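You operate a simulated robot arm through the tools that you are given. There is no shell and no other tool.

The job below is to be done with a simulated robot arm. You get a single attempt, and the scene is never put back.

Task
Take the static off the cup with the yellow band, then tare it in the green-key balance.
Fine: stand it on the grey mat till the ioniser shows clear, switch that off again, load it by the top door and shut that; the other cup stays off the mat. Other keys and knobs, the mouse and the wooden box on the rollers stay as they are. Set down upright: what you pick out.

Only the result counts: the job must be done as asked and must still hold three seconds after the hand-in. Knocking over, shifting, dropping, spilling or breaking anything else fails it.

Robot
A 7-joint arm with a two-finger parallel gripper, fixed in place. Base frame: the origin is at the foot of the arm, x ahead of it, y to its left, z up. Units: m, degrees, N and s.
Its first joint turns from -132.0 to 132.0 degrees. Payload 3.91 kg.
The tool frame sits at the grasp point between the pads (the TCP): z along the fingers, y along the line on which they close. The tips reach 0.03 m beyond it. Largest opening 0.11 m; finger width 0.02, thickness 0.01; the body of the gripper, 0.048 by 0.112 m, starts 0.055 m behind the TCP.
Orientation is that of the tool frame in the base frame, as a unit quaternion [x, y, z, w]. With the fingers straight down and closing along the base's y, the tool's x points along the base's -x, its y along +y and its z along -z.

Tools
- The arm moves only by the tool send_rows. Its argument "steps" is a list of rows, each an object of numbers (a shift or turn left out is 0, a gripper value left out holds the last): "tx", "ty", "tz": the shift along the base's x, y, z in m; "rx", "ry", "rz": the turn, a rotation vector about the base's x, y, z in degrees; "gripper": the closure, from 0 (fully open) to 1 (shut). In form: [{"tx": .., "ty": .., "tz": .., "rx": .., "ry": .., "rz": .., "gripper": ..}, ...]. A call has 1 to 20 rows; each row shifts and turns the commanded pose from where the row before left it. Rows are played at 5 a second. More than 0.05 m and 8.6 degrees between two rows, or a gripper value outside its range, and nothing of the call is played. A pose out of reach is approached as far as the arm can. The call stops where the force on the tool passes 40 N (or 10 N more than at its start, if that is more) or the arm is blocked; 0.2 s more then pass. The fingers move at their own pace (about 0.108 m/s each) and stop on an object; they squeeze with about 39 N. The grip force told is the motor's: it shows also when the fingers shut on nothing. Time passes only in rows, and 0.2 s behind the last, so rows that do not move let the fingers close. The reply holds the time, the measured pose of the TCP, the force on the tool along the base axes, the opening and the grip force, in the units named above and with some noise, with the torque about the TCP (base axes, N m) and any sound that the robot's microphone picked up.
- Cameras (640 x 400 px; columns grow to the right, rows downward): "scene" is fixed at [0.2144, -0.4959, 1.6133]; the picture's right is [0.66, -0.75, 0.00], its down [-0.57, -0.49, -0.66] and it looks along [0.50, 0.43, -0.75] (base axes); focal length 242 px, centre (320, 200). "wrist" rides on the gripper at [0.072, 0.017, -0.103] in the tool frame; the picture's right is [-0.23, 0.97, 0.00], its down [-0.76, -0.18, -0.62] and it looks along [-0.61, -0.14, 0.78] (tool axes); focal length 222 px, centre (320, 200). There is no depth. A picture from a camera that has moved, and an enlarged one, comes with that camera's place and axes in the base frame and with its lens. The place of the scene camera against the robot may be out by one fixed shift of up to 0.012 m in any direction.
- snapshot(camera): a new picture of that camera. No time passes.
- enlarge(camera, box): a new picture of the part [left, top, right, bottom] of that camera's present view, enlarged. No time passes.
- job_done(): hands the job in; it is judged then, once.

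Places have to be worked out from the pictures, the camera data and where the tool is seen. Open the gripper and draw the arm clear of the work before you hand the job in, unless the task says otherwise.

The tools are called after ">>>" by a JSON object that holds its "name" and its "arguments". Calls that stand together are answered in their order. send_rows: Moves the arm, as the interface text tells. Its arguments: {"type":"object","properties":{"steps":{"type":"array","items":{"type":"object","properties":{"tx":{"type":"number"},"ty":{"type":"number"},"tz":{"type":"number"},"rx":{"type":"number"},"ry":{"type":"number"},"rz":{"type":"number"},"gripper":{"type":"number"}}}}},"required":["steps"]} The other tools are called the same way: snapshot (camera) takes a picture; enlarge (camera, box) takes an enlarged picture of a part of a camera's view; job_done () hands the job in.

At the start:

```text
clock: 0.0
ee_pos: [0.4974, 0.1073, 1.3492]
tool_rot: [0.0, 1.0, 0.001, 0.0]
contact_force: [-0.3, -0.4, -0.5]
moment: [-0.03, -0.02, -0.01]
gripper_width: 0.1099
finger_force: 0.2
```

scene: 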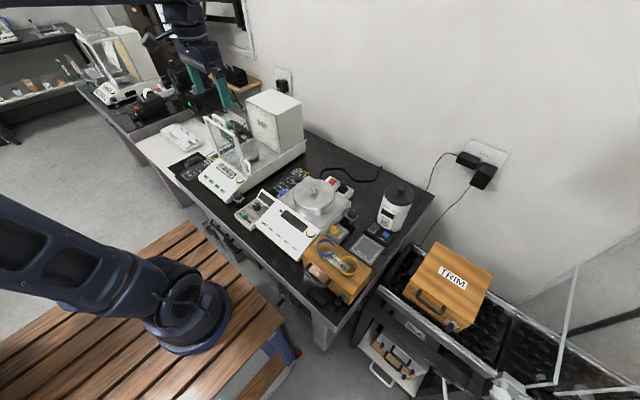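
wrist: 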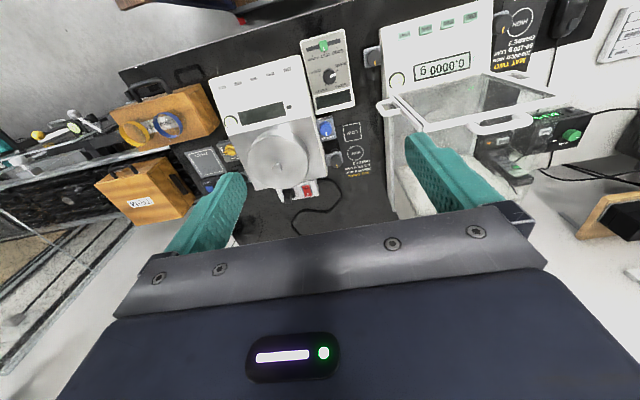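

The first pictures show a bench with two balances, cups with bands, mats, and a wooden box. I'll enlarge several parts of both views to identify everything before moving.

>>> {"name": "enlarge", "arguments": {"camera": "scene", "box": [220, 160, 440, 310]}}

>>> {"name": "enlarge", "arguments": {"camera": "scene", "box": [130, 70, 330, 210]}}

>>> {"name": "enlarge", "arguments": {"camera": "wrist", "box": [90, 20, 390, 220]}}

>>> {"name": "enlarge", "arguments": {"camera": "wrist", "box": [360, 0, 640, 200]}}

```text
2.67 times, centred on (330, 235) of scene
camera zoom: at [0.2144, -0.4959, 1.6133], right [0.66, -0.75, 0.0], down [-0.57, -0.49, -0.66], along [0.5, 0.43, -0.75], focal length 645 px, centre (293, 107)
```

zoom: 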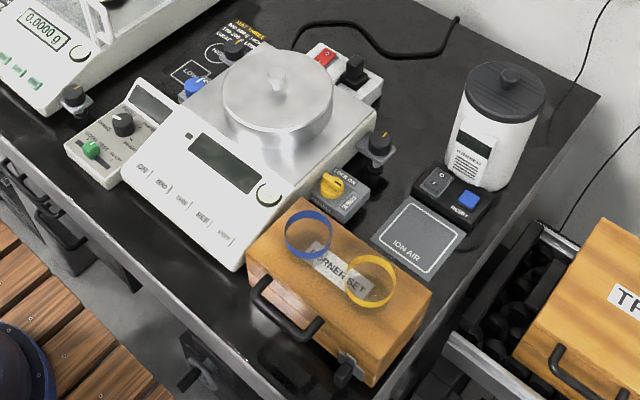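

```text
2.86 times, centred on (230, 140) of scene
camera zoom: at [0.2144, -0.4959, 1.6133], right [0.66, -0.75, 0.0], down [-0.57, -0.49, -0.66], along [0.5, 0.43, -0.75], focal length 692 px, centre (577, 371)
```

zoom: 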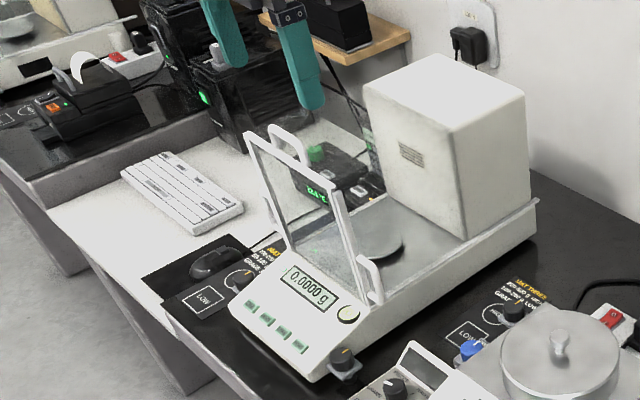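

```text
2.00 times, centred on (240, 120) of wrist
camera zoom: at [0.4236, 0.1229, 1.4528], right [0.23, 0.97, 0.0], down [0.76, -0.18, 0.62], along [0.61, -0.14, -0.78], focal length 444 px, centre (480, 360)
```

zoom: 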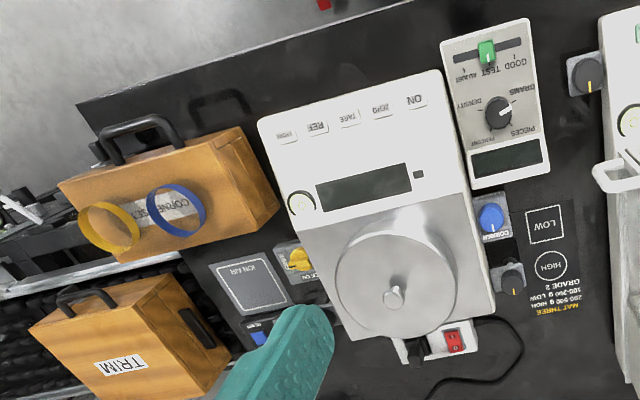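

```text
2.00 times, centred on (500, 100) of wrist
camera zoom: at [0.4236, 0.1229, 1.4528], right [0.23, 0.97, 0.0], down [0.76, -0.18, 0.62], along [0.61, -0.14, -0.78], focal length 444 px, centre (-40, 400)
```

zoom: 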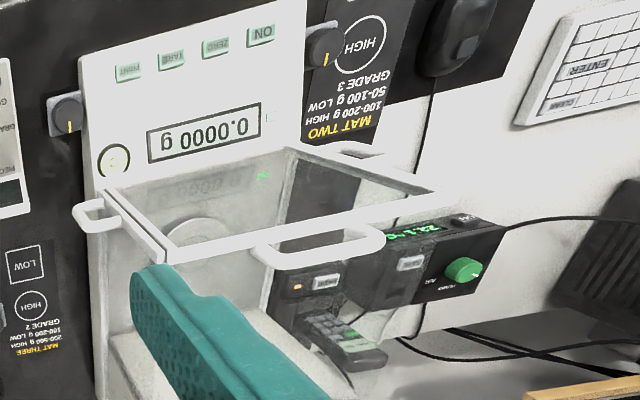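

The cups seem to be clear ones with a blue and a yellow band, standing on the CORNER SET box. I'll zoom in tighter on the ion unit, the cups, and the balance chamber.

>>> {"name": "enlarge", "arguments": {"camera": "scene", "box": [310, 215, 400, 271]}}

>>> {"name": "enlarge", "arguments": {"camera": "scene", "box": [295, 225, 385, 281]}}

>>> {"name": "enlarge", "arguments": {"camera": "scene", "box": [195, 105, 285, 161]}}

>>> {"name": "enlarge", "arguments": {"camera": "scene", "box": [190, 145, 280, 201]}}

>>> {"name": "enlarge", "arguments": {"camera": "wrist", "box": [370, 50, 560, 170]}}

>>> {"name": "enlarge", "arguments": {"camera": "wrist", "box": [110, 80, 260, 180]}}

```text
7.11 times, centred on (355, 243) of scene
camera zoom: at [0.2144, -0.4959, 1.6133], right [0.66, -0.75, 0.0], down [-0.57, -0.49, -0.66], along [0.5, 0.43, -0.75], focal length 1721 px, centre (71, -106)
```

zoom: 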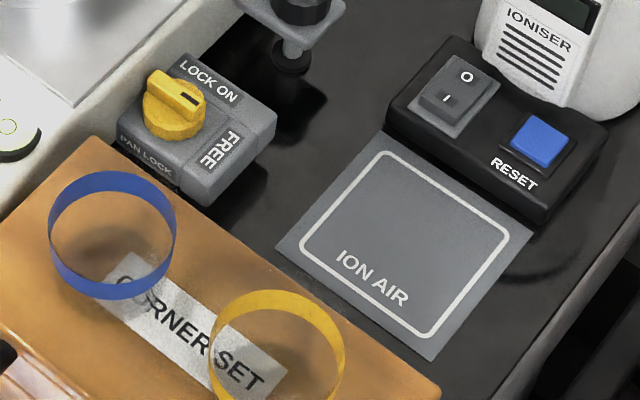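

```text
7.11 times, centred on (340, 253) of scene
camera zoom: at [0.2144, -0.4959, 1.6133], right [0.66, -0.75, 0.0], down [-0.57, -0.49, -0.66], along [0.5, 0.43, -0.75], focal length 1721 px, centre (178, -177)
```

zoom: 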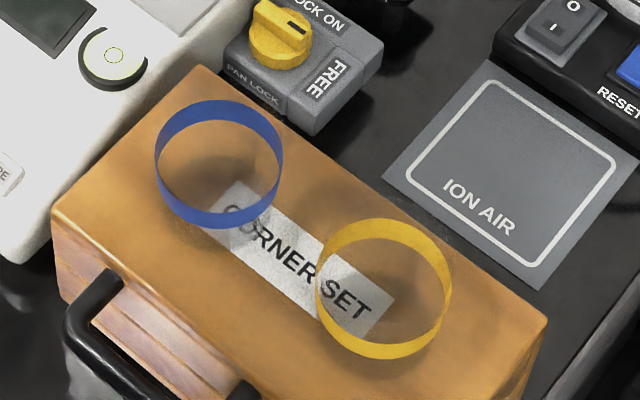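

```text
7.11 times, centred on (240, 133) of scene
camera zoom: at [0.2144, -0.4959, 1.6133], right [0.66, -0.75, 0.0], down [-0.57, -0.49, -0.66], along [0.5, 0.43, -0.75], focal length 1721 px, centre (889, 676)
```

zoom: 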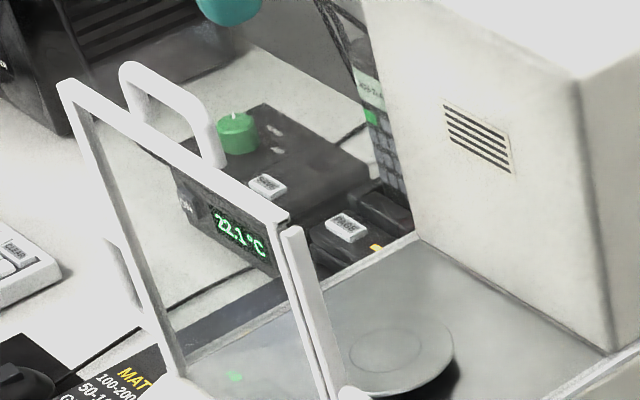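

```text
7.11 times, centred on (235, 173) of scene
camera zoom: at [0.2144, -0.4959, 1.6133], right [0.66, -0.75, 0.0], down [-0.57, -0.49, -0.66], along [0.5, 0.43, -0.75], focal length 1721 px, centre (924, 392)
```

zoom: 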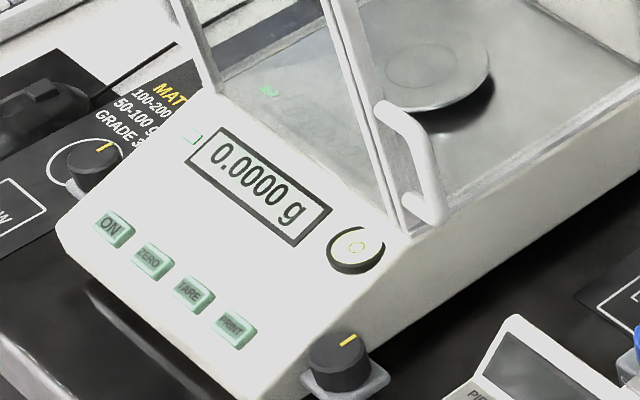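

```text
3.33 times, centred on (465, 110) of wrist
camera zoom: at [0.4236, 0.1229, 1.4528], right [0.23, 0.97, 0.0], down [0.76, -0.18, 0.62], along [0.61, -0.14, -0.78], focal length 740 px, centre (-163, 500)
```

zoom: 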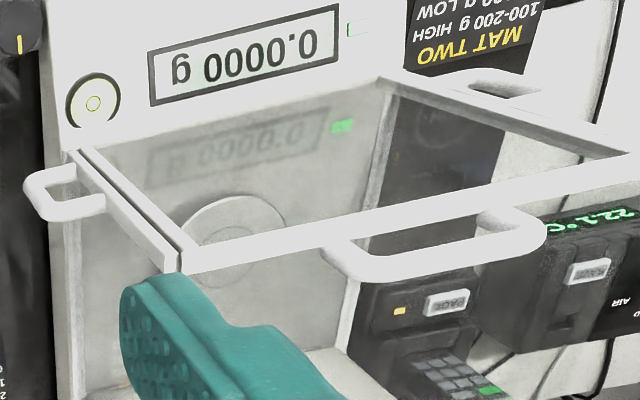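

```text
4.00 times, centred on (185, 130) of wrist
camera zoom: at [0.4236, 0.1229, 1.4528], right [0.23, 0.97, 0.0], down [0.76, -0.18, 0.62], along [0.61, -0.14, -0.78], focal length 888 px, centre (860, 480)
```

zoom: 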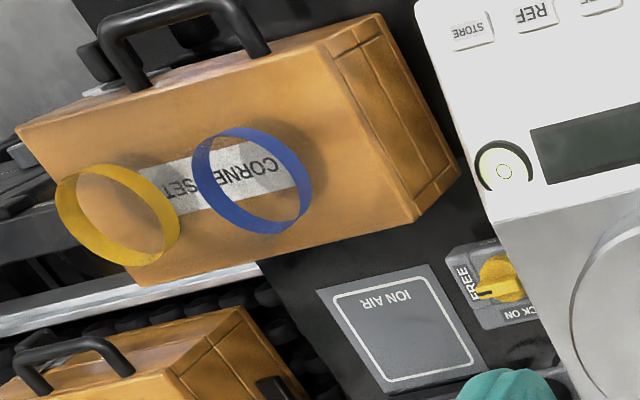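

The yellow-band cup stands on the CORNER SET box and the ION AIR mat is next to the ioniser panel. I estimate the bench top at z≈0.80 and the balance shield top at z≈1.10. I'll move the arm to the left at its present height to look into the balance chamber.

>>> {"name": "send_rows", "arguments": {"steps": [{"ty": 0.04}, {"ty": 0.04}, {"ty": 0.04}, {"ty": 0.04}, {"ty": 0.04}, {"tx": -0.02}, {"tz": 0.0}]}}

>>> {"name": "snapshot", "arguments": {"camera": "wrist"}}

>>> {"name": "snapshot", "arguments": {"camera": "scene"}}

```text
clock: 1.6
ee_pos: [0.4772, 0.3074, 1.3486]
tool_rot: [-0.001, 1.0, 0.0, 0.0]
contact_force: [0.2, 0.1, -0.4]
moment: [0.01, 0.0, 0.0]
gripper_width: 0.11
finger_force: 0.0
```

```text
taken
camera wrist: at [0.4038, 0.323, 1.4529], right [0.23, 0.97, 0.0], down [0.76, -0.18, 0.62], along [0.61, -0.14, -0.78], focal length 222 px, centre (320, 200)
```

wrist: 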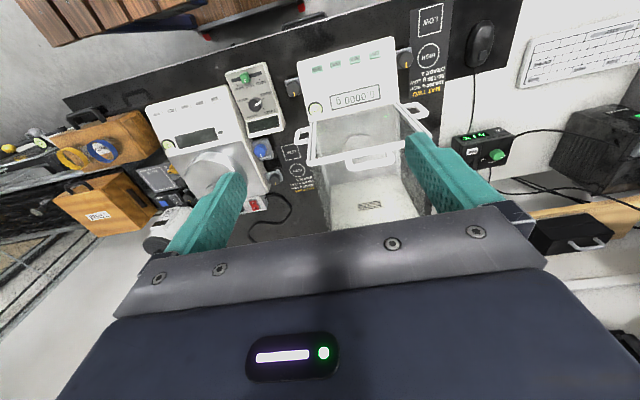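

```text
taken
```

scene: 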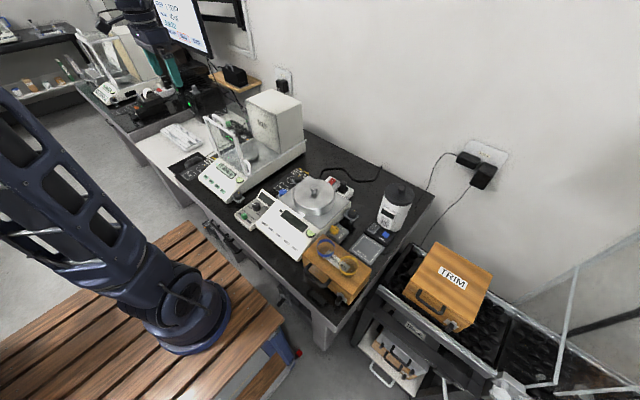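

The camera has moved with the arm. I'll enlarge the balance chamber in this wrist view and re-check the shield in the scene view.

>>> {"name": "enlarge", "arguments": {"camera": "wrist", "box": [270, 70, 450, 185]}}

>>> {"name": "enlarge", "arguments": {"camera": "wrist", "box": [280, 100, 440, 240]}}

>>> {"name": "enlarge", "arguments": {"camera": "scene", "box": [190, 75, 320, 205]}}

```text
3.48 times, centred on (360, 128) of wrist
camera zoom: at [0.4038, 0.323, 1.4529], right [0.23, 0.97, 0.0], down [0.76, -0.18, 0.62], along [0.61, -0.14, -0.78], focal length 773 px, centre (181, 452)
```

zoom: 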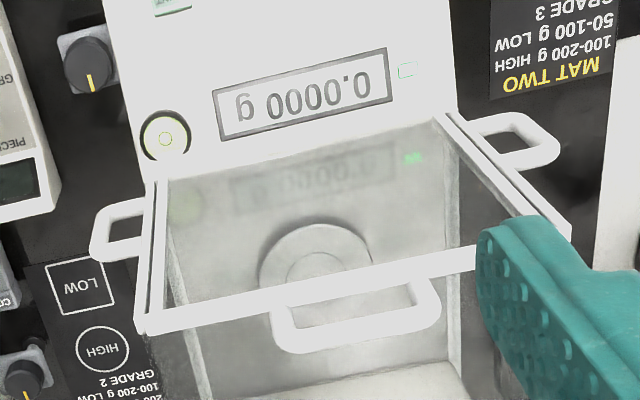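

```text
2.86 times, centred on (360, 170) of wrist
camera zoom: at [0.4038, 0.323, 1.4529], right [0.23, 0.97, 0.0], down [0.76, -0.18, 0.62], along [0.61, -0.14, -0.78], focal length 635 px, centre (206, 286)
```

zoom: 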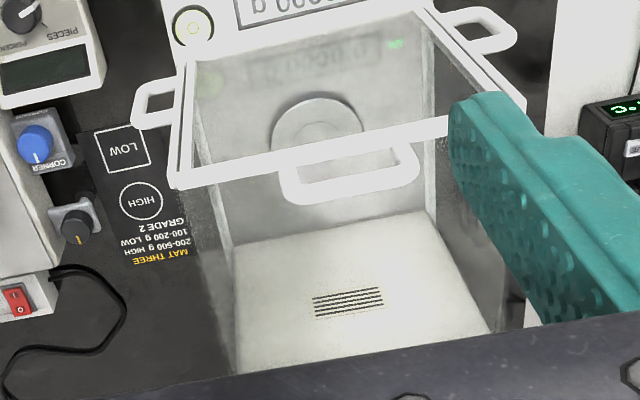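

```text
3.08 times, centred on (255, 140) of scene
camera zoom: at [0.2144, -0.4959, 1.6133], right [0.66, -0.75, 0.0], down [-0.57, -0.49, -0.66], along [0.5, 0.43, -0.75], focal length 745 px, centre (520, 385)
```

zoom: 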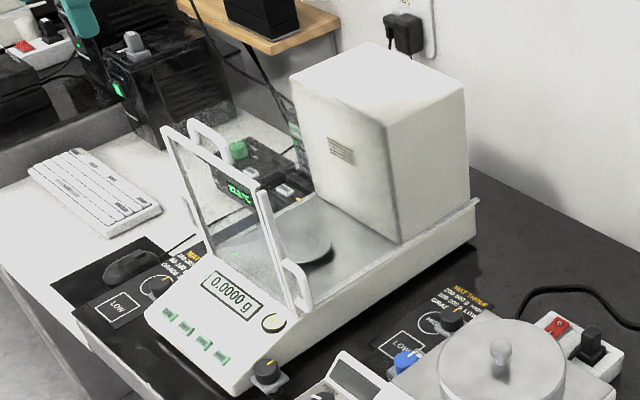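

All three glass doors are closed: each sliding glass has a front bar with a handle, and the top door's handle stands up at about [0.60, 0.363, 1.13]. The pan is at about [0.689, 0.365, 0.887] and the tower is lower than the shield, so the top door should slide back in +x. Next I'll move the camera right to look at the cups and the ioniser.

>>> {"name": "send_rows", "arguments": {"steps": [{"ty": -0.045}, {"ty": -0.045}, {"ty": -0.045}, {"ty": -0.045}, {"ty": -0.045}, {"ty": -0.045}, {"ty": -0.045}, {"ty": -0.045}, {"ty": -0.045}, {"ty": -0.045}, {"ty": -0.045}, {"ty": -0.045}, {"tz": -0.04}, {"tz": -0.04}, {"tz": -0.04}, {"tz": 0}]}}

>>> {"name": "snapshot", "arguments": {"camera": "wrist"}}

>>> {"name": "snapshot", "arguments": {"camera": "scene"}}

```text
clock: 5.0
ee_pos: [0.4775, -0.2335, 1.2278]
tool_rot: [-0.001, 1.0, 0.0, 0.0]
contact_force: [-0.3, 0.5, -0.1]
moment: [0.03, 0.03, -0.02]
gripper_width: 0.1101
finger_force: 0.1
```

```text
taken
camera wrist: at [0.4035, -0.2173, 1.3321], right [0.23, 0.97, 0.0], down [0.76, -0.18, 0.62], along [0.61, -0.14, -0.78], focal length 222 px, centre (320, 200)
```

wrist: 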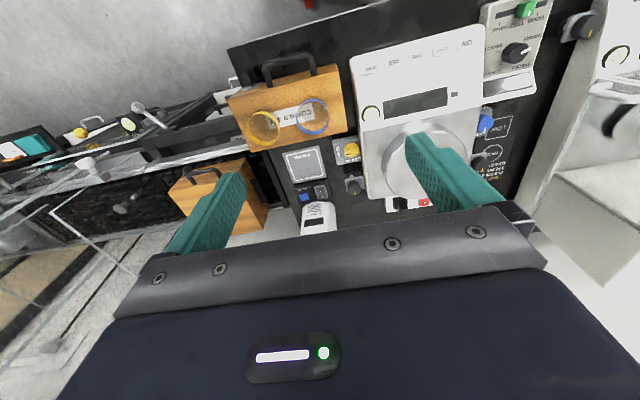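

```text
taken
```

scene: 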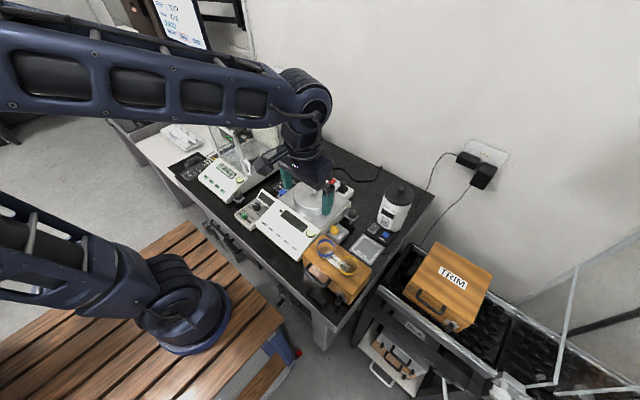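

I can now see the cups, mat and ioniser from above. I'll enlarge those parts.

>>> {"name": "enlarge", "arguments": {"camera": "wrist", "box": [220, 50, 380, 150]}}

>>> {"name": "enlarge", "arguments": {"camera": "wrist", "box": [270, 135, 380, 235]}}

>>> {"name": "enlarge", "arguments": {"camera": "scene", "box": [350, 175, 430, 265]}}

```text
4.00 times, centred on (300, 100) of wrist
camera zoom: at [0.4035, -0.2173, 1.3321], right [0.23, 0.97, 0.0], down [0.76, -0.18, 0.62], along [0.61, -0.14, -0.78], focal length 888 px, centre (400, 600)
```

zoom: 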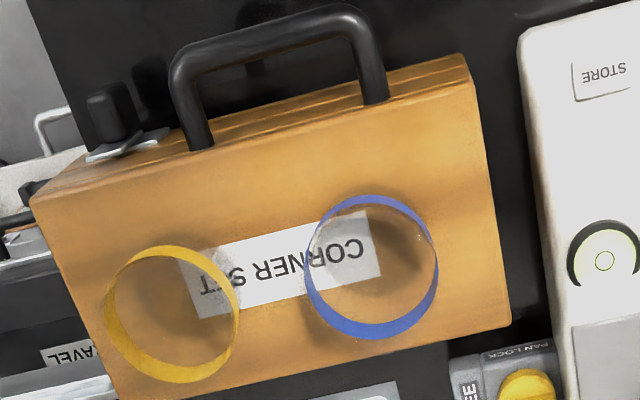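

```text
4.00 times, centred on (325, 185) of wrist
camera zoom: at [0.4035, -0.2173, 1.3321], right [0.23, 0.97, 0.0], down [0.76, -0.18, 0.62], along [0.61, -0.14, -0.78], focal length 888 px, centre (300, 260)
```

zoom: 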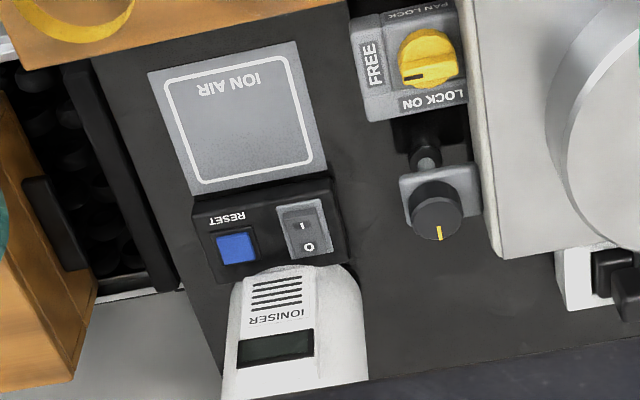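

```text
4.44 times, centred on (390, 220) of scene
camera zoom: at [0.2144, -0.4959, 1.6133], right [0.66, -0.75, 0.0], down [-0.57, -0.49, -0.66], along [0.5, 0.43, -0.75], focal length 1076 px, centre (9, 111)
```

zoom: 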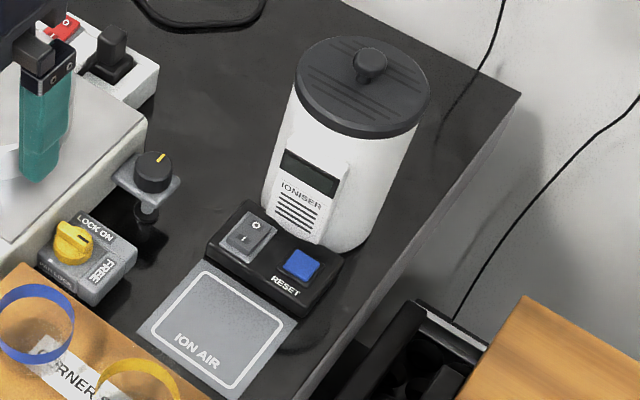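

The ioniser display is dark and its rocker has I on the mat side and O on the ioniser side; the RESET key must be left alone. I need the cups' height and shape, so I'll tilt the tool and drop a little in front of the box for a flatter look.

>>> {"name": "send_rows", "arguments": {"steps": [{"tx": -0.03, "ty": -0.03, "tz": -0.03, "ry": -8}, {"tx": -0.03, "ty": -0.03, "tz": -0.03, "ry": -8}, {"tz": -0.04, "ry": -8}, {"tz": -0.04}, {"tz": 0}]}}

>>> {"name": "snapshot", "arguments": {"camera": "wrist"}}

```text
refused: row 1 steps farther than a row can; nothing moved
```

```text
taken
camera wrist: at [0.4035, -0.2173, 1.3321], right [0.23, 0.97, 0.0], down [0.76, -0.18, 0.62], along [0.61, -0.14, -0.78], focal length 222 px, centre (320, 200)
```

wrist: 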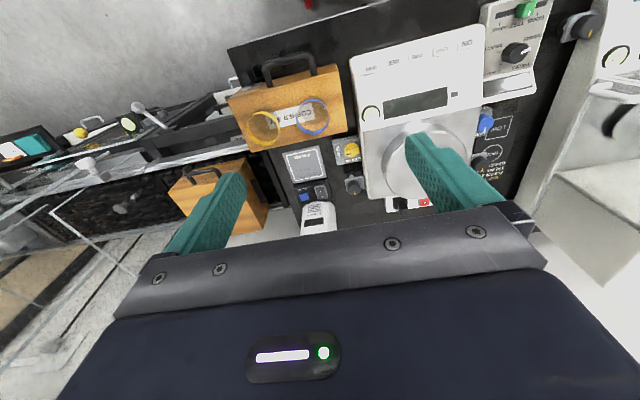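

The row was refused since its combined shift was just over 0.05 m, so I'll send the same move in smaller steps.

>>> {"name": "send_rows", "arguments": {"steps": [{"tx": -0.025, "ty": -0.025, "tz": -0.025, "ry": -8}, {"tx": -0.025, "ty": -0.025, "tz": -0.025, "ry": -8}, {"tz": -0.04, "ry": -8}, {"tz": -0.04}, {"tz": 0}]}}

>>> {"name": "snapshot", "arguments": {"camera": "wrist"}}

```text
clock: 6.2
ee_pos: [0.434, -0.2894, 1.1065]
tool_rot: [0.0, 0.978, 0.0, 0.208]
contact_force: [-0.3, -0.2, 0.4]
moment: [-0.02, 0.05, 0.01]
gripper_width: 0.11
finger_force: 0.0
out of reach, approached as far as the arm can: row 4
```

```text
taken
camera wrist: at [0.3247, -0.2739, 1.1726], right [0.21, 0.97, 0.09], down [0.44, -0.18, 0.88], along [0.87, -0.14, -0.47], focal length 222 px, centre (320, 200)
```

wrist: 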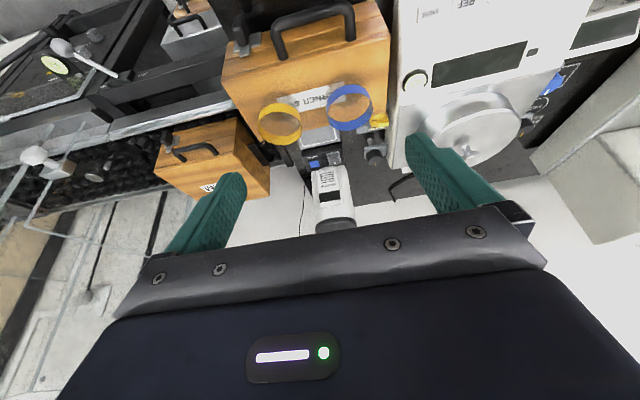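

The arm has reached its near limit there, but the view is flatter now. I'll enlarge the cups to see their bodies under the bands.

>>> {"name": "enlarge", "arguments": {"camera": "wrist", "box": [240, 60, 400, 160]}}

>>> {"name": "enlarge", "arguments": {"camera": "wrist", "box": [250, 70, 320, 150]}}

>>> {"name": "enlarge", "arguments": {"camera": "wrist", "box": [285, 110, 395, 230]}}

```text
4.00 times, centred on (320, 110) of wrist
camera zoom: at [0.3247, -0.2739, 1.1726], right [0.21, 0.97, 0.09], down [0.44, -0.18, 0.88], along [0.87, -0.14, -0.47], focal length 888 px, centre (320, 560)
```

zoom: 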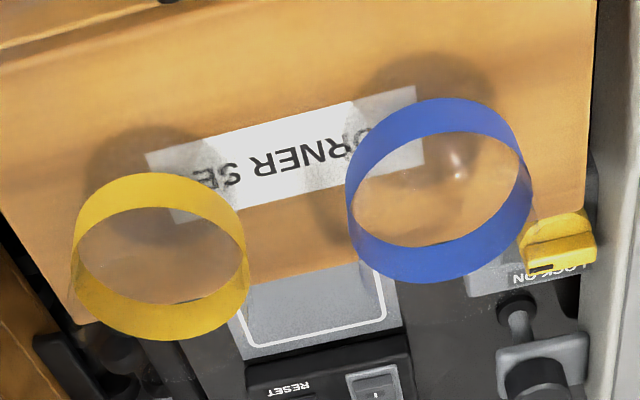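

```text
5.00 times, centred on (285, 110) of wrist
camera zoom: at [0.3247, -0.2739, 1.1726], right [0.21, 0.97, 0.09], down [0.44, -0.18, 0.88], along [0.87, -0.14, -0.47], focal length 1111 px, centre (495, 650)
```

zoom: 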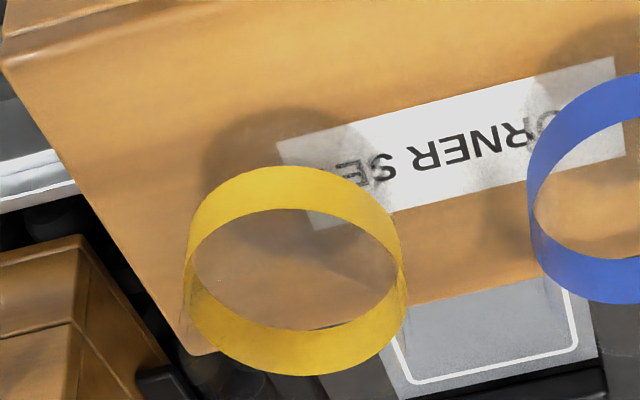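

```text
3.33 times, centred on (340, 170) of wrist
camera zoom: at [0.3247, -0.2739, 1.1726], right [0.21, 0.97, 0.09], down [0.44, -0.18, 0.88], along [0.87, -0.14, -0.47], focal length 740 px, centre (253, 300)
```

zoom: 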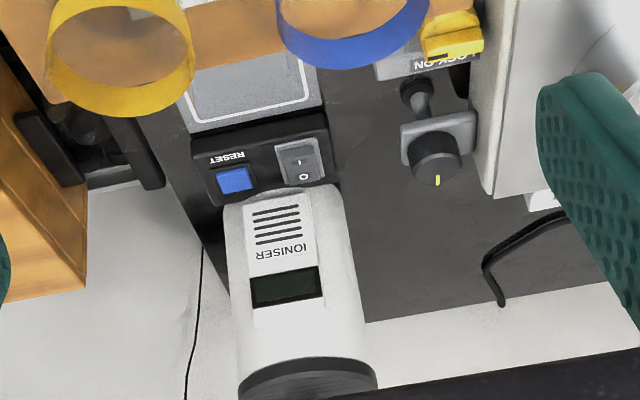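

From the triangulation, the yellow band's top is at about [0.520, -0.347, 0.955] with a diameter of about 0.055, and the box top is near z≈0.914. I'll zoom right in on the cup rim to see if glass reaches above the band.

>>> {"name": "enlarge", "arguments": {"camera": "wrist", "box": [255, 85, 307, 150]}}

>>> {"name": "enlarge", "arguments": {"camera": "wrist", "box": [255, 105, 307, 145]}}

>>> {"name": "enlarge", "arguments": {"camera": "scene", "box": [328, 245, 372, 285]}}

```text
6.15 times, centred on (281, 118) of wrist
camera zoom: at [0.3247, -0.2739, 1.1726], right [0.21, 0.97, 0.09], down [0.44, -0.18, 0.88], along [0.87, -0.14, -0.47], focal length 1367 px, centre (560, 708)
```

zoom: 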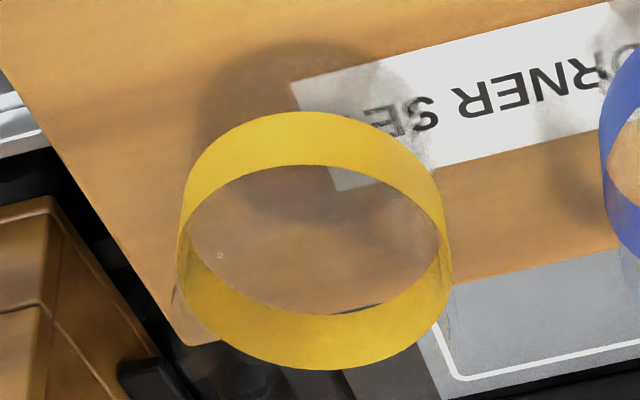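

```text
10.00 times, centred on (281, 125) of wrist
camera zoom: at [0.3247, -0.2739, 1.1726], right [0.21, 0.97, 0.09], down [0.44, -0.18, 0.88], along [0.87, -0.14, -0.47], focal length 2221 px, centre (710, 950)
```

zoom: 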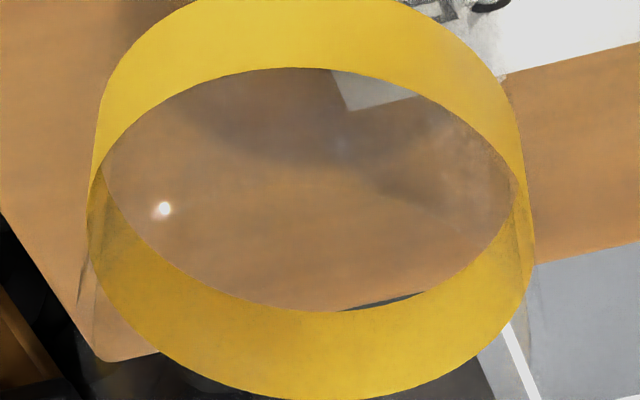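

```text
10.00 times, centred on (350, 265) of scene
camera zoom: at [0.2144, -0.4959, 1.6133], right [0.66, -0.75, 0.0], down [-0.57, -0.49, -0.66], along [0.5, 0.43, -0.75], focal length 2420 px, centre (20, -450)
```

zoom: 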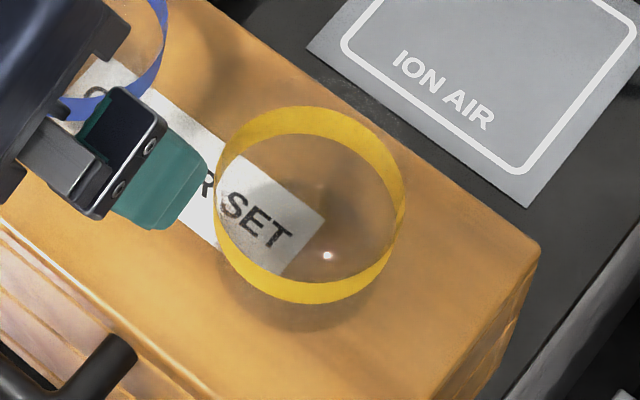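

Faint glass edges reach about 15 mm past the band, so the cup should be about 0.055 m wide and 0.057 m tall, with its top near z≈0.97. I'll look at the gripper from the scene camera to judge what sticks out of it before planning clearances.

>>> {"name": "enlarge", "arguments": {"camera": "scene", "box": [250, 180, 370, 290]}}

>>> {"name": "snapshot", "arguments": {"camera": "scene"}}

```text
3.64 times, centred on (310, 235) of scene
camera zoom: at [0.2144, -0.4959, 1.6133], right [0.66, -0.75, 0.0], down [-0.57, -0.49, -0.66], along [0.5, 0.43, -0.75], focal length 880 px, centre (356, 73)
```

zoom: 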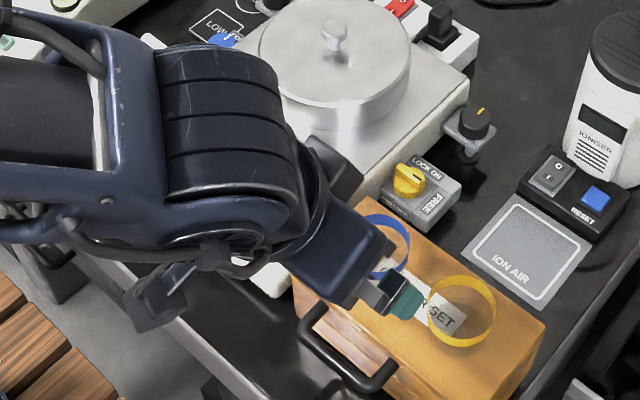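

```text
taken
```

scene: 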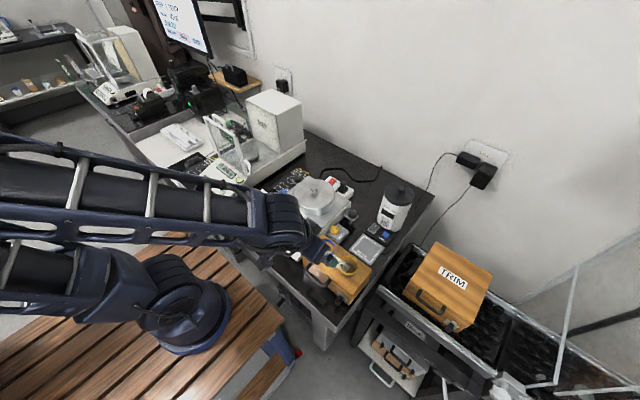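

The wrist is bulky but sits well behind the gripper body. I'll straighten the tool, move above the yellow cup near [0.52, -0.347] and turn the fingers to close along x, so they stay clear of the blue cup.

>>> {"name": "send_rows", "arguments": {"steps": [{"tx": 0.028, "ty": -0.019, "tz": 0.015, "ry": 8}, {"tx": 0.028, "ty": -0.019, "tz": 0.015, "ry": 8}, {"tx": 0.03, "ty": -0.02, "tz": 0.01, "ry": 8}, {"rz": -8.2}, {"rz": -8.2}, {"rz": -8.2}, {"rz": -8.2}, {"rz": -8.2}, {"rz": -8.2}, {"rz": -8.2}, {"rz": -8.2}, {"rz": -8.2}, {"rz": -8.2}, {"rz": -8.0}, {"tz": 0}]}}

>>> {"name": "snapshot", "arguments": {"camera": "wrist"}}

>>> {"name": "enlarge", "arguments": {"camera": "scene", "box": [250, 180, 410, 290]}}

```text
clock: 9.4
ee_pos: [0.52, -0.347, 1.1465]
tool_rot: [0.708, 0.706, 0.0, 0.0]
contact_force: [0.3, -0.6, -0.6]
moment: [0.01, 0.01, -0.02]
gripper_width: 0.1102
finger_force: 0.0
```

```text
taken
camera wrist: at [0.5358, -0.2766, 1.2508], right [0.97, -0.23, 0.0], down [-0.18, -0.76, 0.62], along [-0.14, -0.61, -0.78], focal length 222 px, centre (320, 200)
```

wrist: 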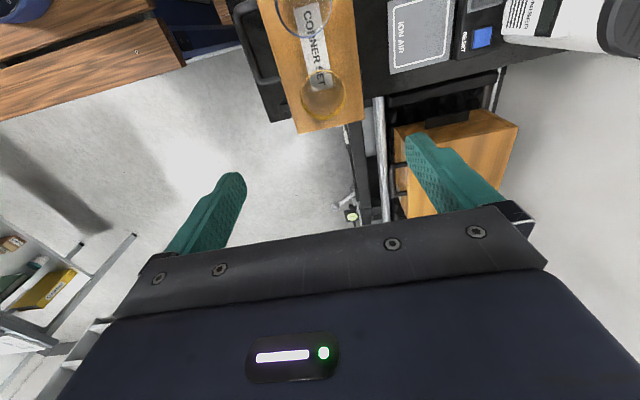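

```text
3.64 times, centred on (330, 235) of scene
camera zoom: at [0.2144, -0.4959, 1.6133], right [0.66, -0.75, 0.0], down [-0.57, -0.49, -0.66], along [0.5, 0.43, -0.75], focal length 880 px, centre (284, 73)
```

zoom: 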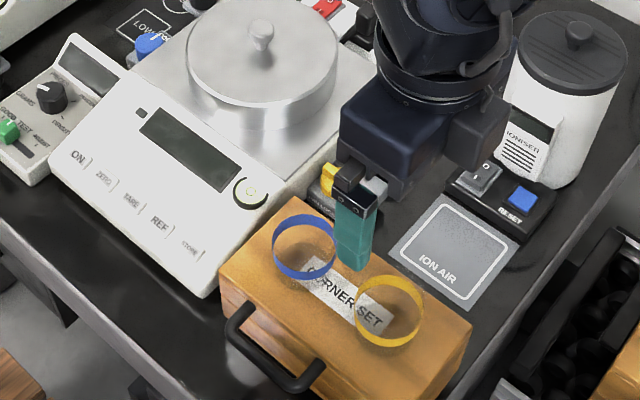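

The tool is vertical, closing along x, over the cup. I'll zoom into the wrist view to check the cup's position against the TCP.

>>> {"name": "enlarge", "arguments": {"camera": "wrist", "box": [260, 0, 380, 140]}}

>>> {"name": "enlarge", "arguments": {"camera": "wrist", "box": [290, 60, 360, 130]}}

>>> {"name": "enlarge", "arguments": {"camera": "wrist", "box": [380, 0, 500, 75]}}

```text
2.86 times, centred on (320, 70) of wrist
camera zoom: at [0.5358, -0.2766, 1.2508], right [0.97, -0.23, 0.0], down [-0.18, -0.76, 0.62], along [-0.14, -0.61, -0.78], focal length 635 px, centre (320, 571)
```

zoom: 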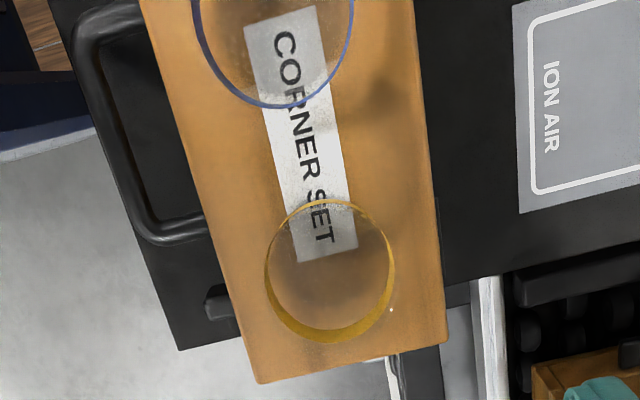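

```text
5.71 times, centred on (325, 95) of wrist
camera zoom: at [0.5358, -0.2766, 1.2508], right [0.97, -0.23, 0.0], down [-0.18, -0.76, 0.62], along [-0.14, -0.61, -0.78], focal length 1269 px, centre (291, 800)
```

zoom: 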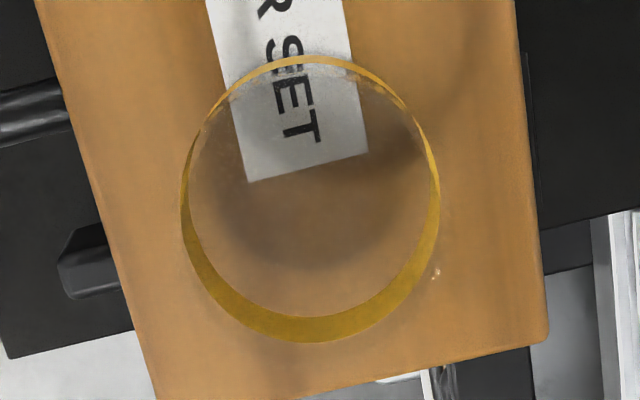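

```text
5.33 times, centred on (440, 38) of wrist
camera zoom: at [0.5358, -0.2766, 1.2508], right [0.97, -0.23, 0.0], down [-0.18, -0.76, 0.62], along [-0.14, -0.61, -0.78], focal length 1185 px, centre (-320, 1067)
```

zoom: 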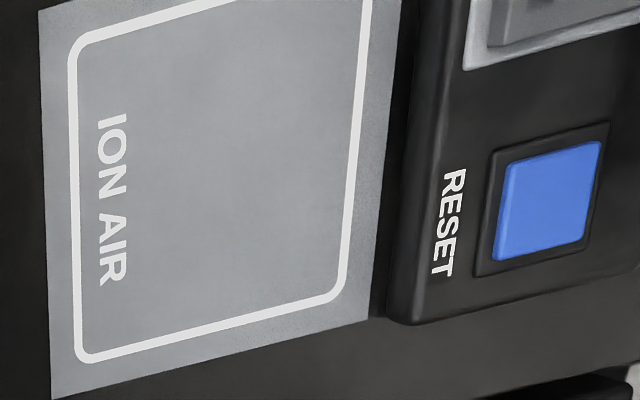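

The cup centre works out as about [0.523, -0.345]. I'll narrow the opening to about 0.08 m, correct by a few millimetres, come down partway, and check again.

>>> {"name": "send_rows", "arguments": {"steps": [{"tx": 0.003, "ty": 0.002, "gripper": 0.25}, {"tz": -0.04}, {"tz": -0.04}, {"tz": -0.04}, {"tz": 0}]}}

>>> {"name": "snapshot", "arguments": {"camera": "wrist"}}

>>> {"name": "enlarge", "arguments": {"camera": "scene", "box": [300, 210, 400, 290]}}

```text
clock: 10.6
ee_pos: [0.5231, -0.3455, 1.0244]
tool_rot: [0.707, 0.707, 0.0, 0.001]
contact_force: [-0.1, 0.5, -0.1]
moment: [-0.01, -0.01, 0.02]
gripper_width: 0.0824
finger_force: 0.0
```

```text
taken
camera wrist: at [0.5389, -0.2737, 1.1299], right [0.97, -0.23, 0.0], down [-0.18, -0.76, 0.62], along [-0.14, -0.61, -0.78], focal length 222 px, centre (320, 200)
```

wrist: 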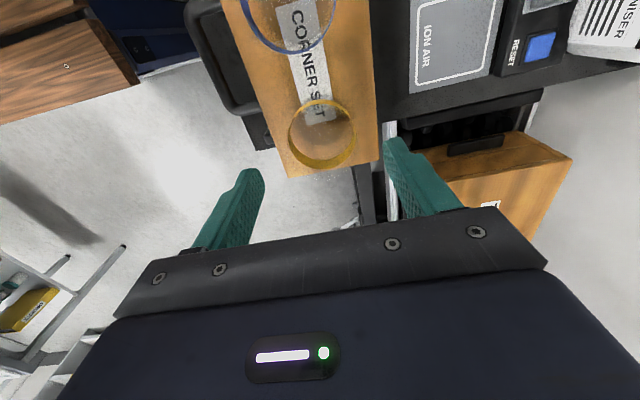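

```text
5.00 times, centred on (350, 250) of scene
camera zoom: at [0.2144, -0.4959, 1.6133], right [0.66, -0.75, 0.0], down [-0.57, -0.49, -0.66], along [0.5, 0.43, -0.75], focal length 1210 px, centre (170, -50)
```

zoom: 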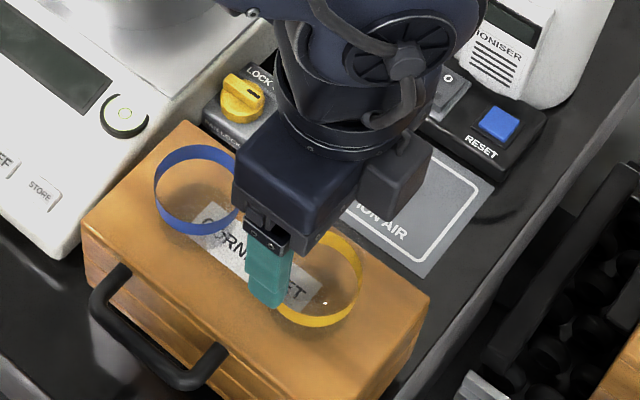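

The cup lies between the fingers in the wrist view. I'll enlarge once more to check the centring before closing in.

>>> {"name": "enlarge", "arguments": {"camera": "wrist", "box": [270, 85, 370, 185]}}

```text
4.00 times, centred on (320, 135) of wrist
camera zoom: at [0.5389, -0.2737, 1.1299], right [0.97, -0.23, 0.0], down [-0.18, -0.76, 0.62], along [-0.14, -0.61, -0.78], focal length 888 px, centre (320, 460)
```

zoom: 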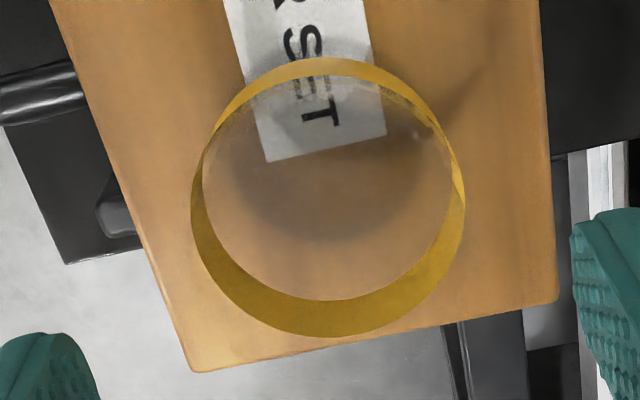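

The centre is confirmed at about [0.524, -0.3445]. I'll go down to TCP z≈0.962 and close on the cup.

>>> {"name": "send_rows", "arguments": {"steps": [{"tz": -0.03, "ty": 0.001}, {"tz": -0.02}, {"tz": -0.012}, {"tz": 0}, {"gripper": 1.0}, {"gripper": 1.0}, {"gripper": 1.0}, {"gripper": 1.0}]}}

>>> {"name": "snapshot", "arguments": {"camera": "wrist"}}

>>> {"name": "enlarge", "arguments": {"camera": "scene", "box": [300, 210, 400, 290]}}

```text
clock: 12.4
ee_pos: [0.5241, -0.3445, 0.9643]
tool_rot: [0.707, 0.707, -0.001, 0.001]
contact_force: [-0.4, 0.6, 1.6]
moment: [0.02, -0.05, -0.04]
gripper_width: 0.0558
finger_force: 38.9
```

```text
taken
camera wrist: at [0.5392, -0.2734, 1.0682], right [0.97, -0.23, 0.0], down [-0.18, -0.76, 0.62], along [-0.14, -0.61, -0.78], focal length 222 px, centre (320, 200)
```

wrist: 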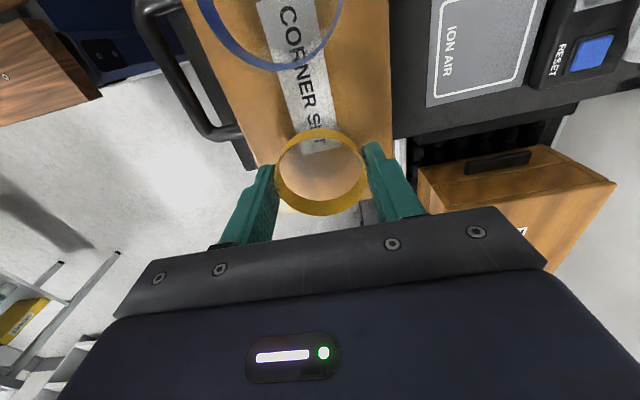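

```text
5.00 times, centred on (350, 250) of scene
camera zoom: at [0.2144, -0.4959, 1.6133], right [0.66, -0.75, 0.0], down [-0.57, -0.49, -0.66], along [0.5, 0.43, -0.75], focal length 1210 px, centre (170, -50)
```

zoom: 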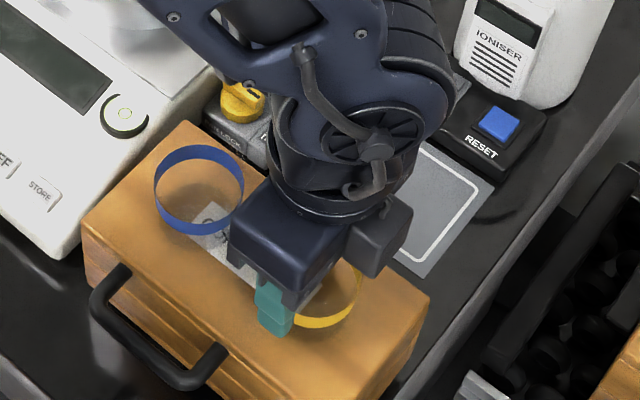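

The cup is gripped at 0.0558 m with about 39 N. I'll lift it straight up about 0.10 m and check that it came along.

>>> {"name": "send_rows", "arguments": {"steps": [{"tz": 0.015}, {"tz": 0.03}, {"tz": 0.04}, {"tz": 0.02}, {"tz": 0}]}}

>>> {"name": "snapshot", "arguments": {"camera": "wrist"}}

>>> {"name": "enlarge", "arguments": {"camera": "scene", "box": [300, 210, 400, 290]}}

```text
clock: 13.6
ee_pos: [0.5239, -0.3447, 1.0709]
tool_rot: [0.707, 0.707, -0.001, 0.0]
contact_force: [0.3, 0.9, -0.6]
moment: [0.0, -0.03, 0.0]
gripper_width: 0.0563
finger_force: 38.7
```

```text
taken
camera wrist: at [0.54, -0.2742, 1.1739], right [0.97, -0.23, 0.0], down [-0.18, -0.76, 0.62], along [-0.14, -0.61, -0.78], focal length 222 px, centre (320, 200)
```

wrist: 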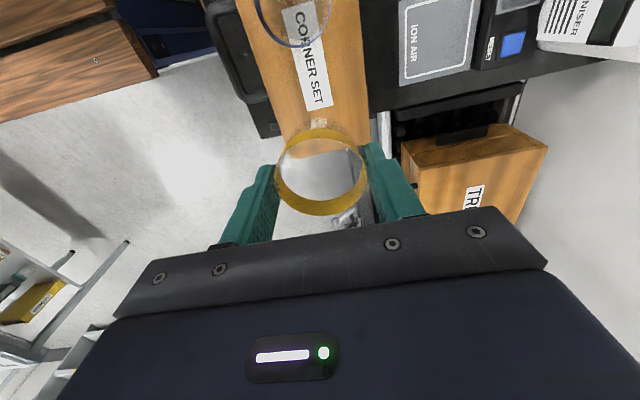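

```text
5.00 times, centred on (350, 250) of scene
camera zoom: at [0.2144, -0.4959, 1.6133], right [0.66, -0.75, 0.0], down [-0.57, -0.49, -0.66], along [0.5, 0.43, -0.75], focal length 1210 px, centre (170, -50)
```

zoom: 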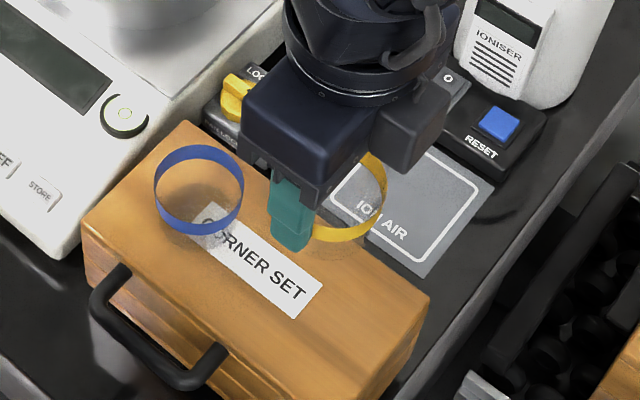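

The cup is held upright. I place the mat centre at about [0.685, -0.323] from its edges, so I'll carry the cup over to [0.679, -0.323] and come down to z≈0.90 before looking again.

>>> {"name": "send_rows", "arguments": {"steps": [{"tx": 0.04, "ty": 0.0055}, {"tx": 0.04, "ty": 0.0055}, {"tx": 0.04, "ty": 0.0055}, {"tx": 0.035, "ty": 0.005}, {"tz": 0}, {"tz": -0.04}, {"tz": -0.04}, {"tz": -0.04}, {"tz": -0.04}, {"tz": 0}]}}

>>> {"name": "snapshot", "arguments": {"camera": "wrist"}}

>>> {"name": "enlarge", "arguments": {"camera": "scene", "box": [320, 190, 420, 270]}}

```text
clock: 15.8
ee_pos: [0.679, -0.3235, 0.9099]
tool_rot: [0.707, 0.707, 0.0, 0.0]
contact_force: [0.2, 0.4, -1.2]
moment: [-0.01, 0.0, 0.0]
gripper_width: 0.0561
finger_force: 39.2
```

```text
taken
camera wrist: at [0.6943, -0.2519, 1.0137], right [0.97, -0.23, 0.0], down [-0.18, -0.76, 0.62], along [-0.14, -0.61, -0.78], focal length 222 px, centre (320, 200)
```

wrist: 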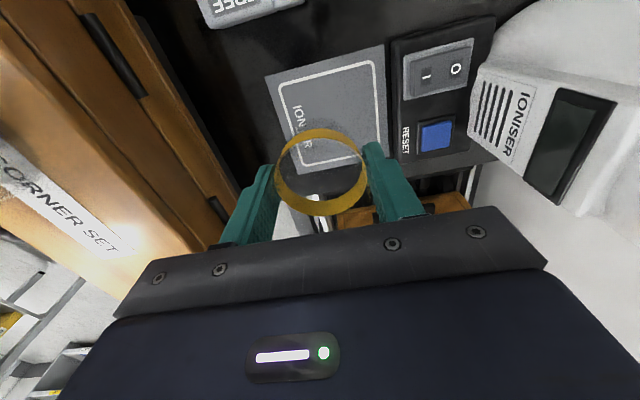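

```text
5.00 times, centred on (370, 230) of scene
camera zoom: at [0.2144, -0.4959, 1.6133], right [0.66, -0.75, 0.0], down [-0.57, -0.49, -0.66], along [0.5, 0.43, -0.75], focal length 1210 px, centre (70, 50)
```

zoom: 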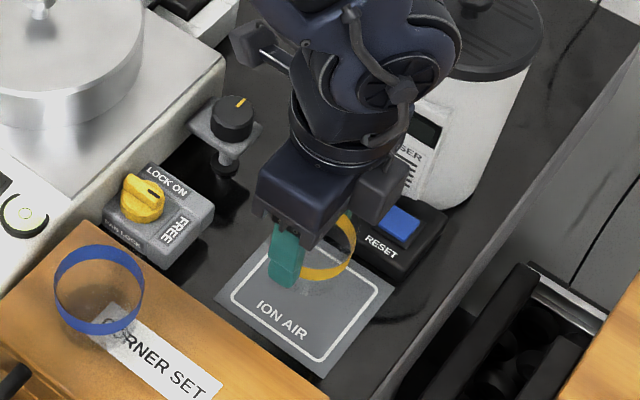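

The cup hangs centred over the mat, whose corners give x 0.641–0.739 and y −0.373 to −0.274. I'll lower it further in small steps and watch the vertical force.

>>> {"name": "send_rows", "arguments": {"steps": [{"tz": -0.02, "tx": 0.002}, {"tz": -0.015}, {"tz": -0.006}, {"tz": 0}]}}

>>> {"name": "enlarge", "arguments": {"camera": "scene", "box": [330, 210, 400, 270]}}

```text
clock: 16.8
ee_pos: [0.6814, -0.3235, 0.8687]
tool_rot: [0.707, 0.707, 0.0, 0.001]
contact_force: [-0.2, 0.2, 0.1]
moment: [-0.02, -0.01, -0.03]
gripper_width: 0.0562
finger_force: 38.5
```

```text
6.67 times, centred on (365, 240) of scene
camera zoom: at [0.2144, -0.4959, 1.6133], right [0.66, -0.75, 0.0], down [-0.57, -0.49, -0.66], along [0.5, 0.43, -0.75], focal length 1614 px, centre (20, -67)
```

zoom: 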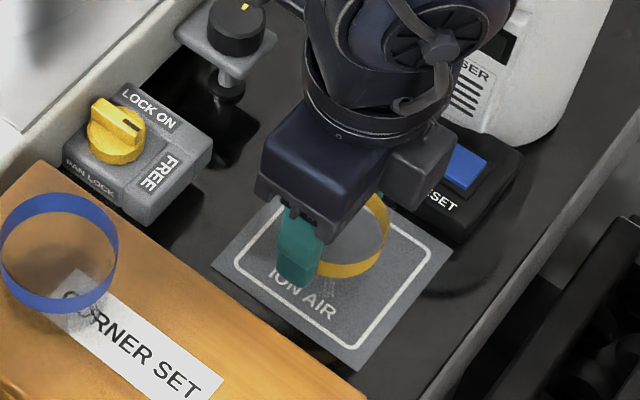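

There is no contact yet at z=0.869. I'll continue in 2 mm steps and read the force.

>>> {"name": "send_rows", "arguments": {"steps": [{"tz": -0.003}, {"tz": -0.002}, {"tz": -0.002}, {"tz": 0}]}}

```text
clock: 17.8
ee_pos: [0.6804, -0.3243, 0.8628]
tool_rot: [0.707, 0.707, 0.0, 0.0]
contact_force: [0.8, 0.5, -0.7]
moment: [-0.05, 0.03, 0.03]
gripper_width: 0.0562
finger_force: 38.9
```

Still no contact at z≈0.862. I'll continue down in 1–2 mm steps.

>>> {"name": "send_rows", "arguments": {"steps": [{"tz": -0.002}, {"tz": -0.0015}, {"tz": -0.0015}, {"tz": 0}]}}

```text
clock: 18.8
ee_pos: [0.681, -0.3248, 0.8559]
tool_rot: [0.707, 0.707, 0.0, 0.0]
contact_force: [-0.4, -0.6, -0.5]
moment: [0.01, -0.02, 0.02]
gripper_width: 0.0563
finger_force: 38.4
```

>>> {"name": "send_rows", "arguments": {"steps": [{"tz": -0.0015}, {"tz": -0.0015}, {"tz": 0}]}}

>>> {"name": "snapshot", "arguments": {"camera": "wrist"}}

>>> {"name": "enlarge", "arguments": {"camera": "scene", "box": [350, 220, 390, 260]}}

```text
clock: 19.6
ee_pos: [0.6807, -0.3229, 0.8527]
tool_rot: [0.707, 0.708, 0.0, 0.0]
contact_force: [-0.1, -0.4, -0.5]
moment: [0.05, -0.01, 0.0]
gripper_width: 0.0562
finger_force: 39.3
```

```text
taken
camera wrist: at [0.6958, -0.252, 0.9574], right [0.97, -0.23, 0.0], down [-0.18, -0.76, 0.62], along [-0.14, -0.61, -0.78], focal length 222 px, centre (320, 200)
```

wrist: 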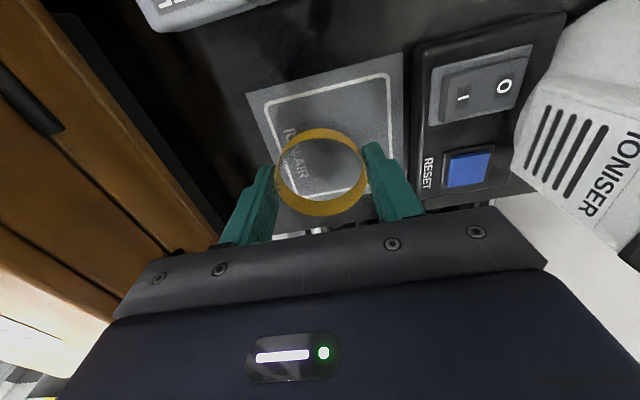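

```text
10.00 times, centred on (370, 240) of scene
camera zoom: at [0.2144, -0.4959, 1.6133], right [0.66, -0.75, 0.0], down [-0.57, -0.49, -0.66], along [0.5, 0.43, -0.75], focal length 2420 px, centre (-180, -200)
```

zoom: 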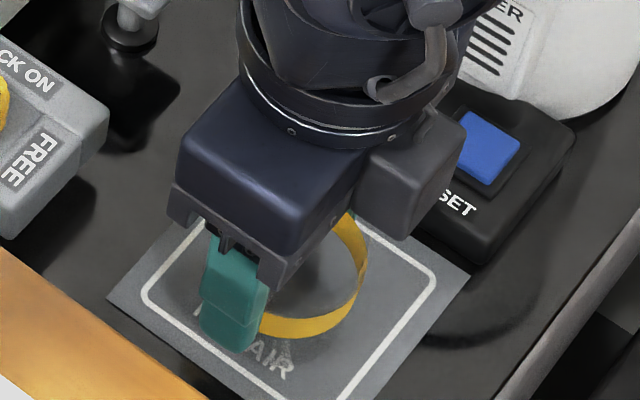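

No contact yet at z≈0.853; the mat surface itself computes to about z≈0.800–0.804. I'll continue down in small steps.

>>> {"name": "send_rows", "arguments": {"steps": [{"tz": -0.0015}, {"tz": -0.0015}, {"tz": 0}]}}

```text
clock: 20.4
ee_pos: [0.6812, -0.3234, 0.8512]
tool_rot: [0.707, 0.707, 0.0, 0.001]
contact_force: [-0.7, -0.6, 24.5]
moment: [0.01, 0.09, -0.01]
gripper_width: 0.0564
finger_force: 39.2
```

Contact: 24.5 N upward, so the cup stands on the mat with the TCP at z≈0.852. I'll ease up 1 mm and open the fingers slightly.

>>> {"name": "send_rows", "arguments": {"steps": [{"tz": 0.0012}, {"tz": 0}, {"gripper": 0.42}, {"gripper": 0.33}, {"gripper": 0.3}, {"tz": 0}]}}

>>> {"name": "snapshot", "arguments": {"camera": "wrist"}}

```text
clock: 21.8
ee_pos: [0.6807, -0.3236, 0.8508]
tool_rot: [0.707, 0.707, 0.0, 0.0]
contact_force: [0.0, -0.2, -0.1]
moment: [0.02, 0.03, 0.03]
gripper_width: 0.0771
finger_force: 0.1
```

```text
taken
camera wrist: at [0.6955, -0.2517, 0.956], right [0.97, -0.23, 0.0], down [-0.18, -0.76, 0.62], along [-0.14, -0.61, -0.78], focal length 222 px, centre (320, 200)
```

wrist: 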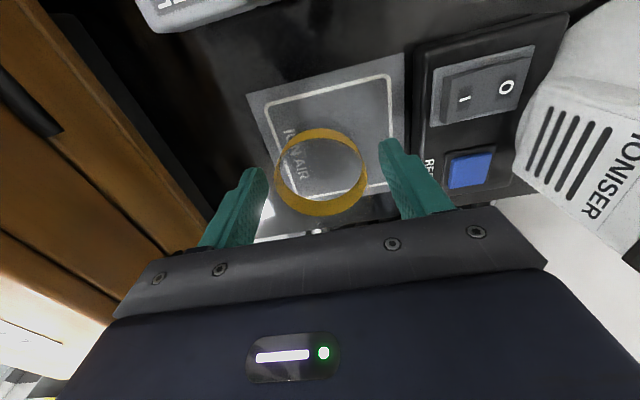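

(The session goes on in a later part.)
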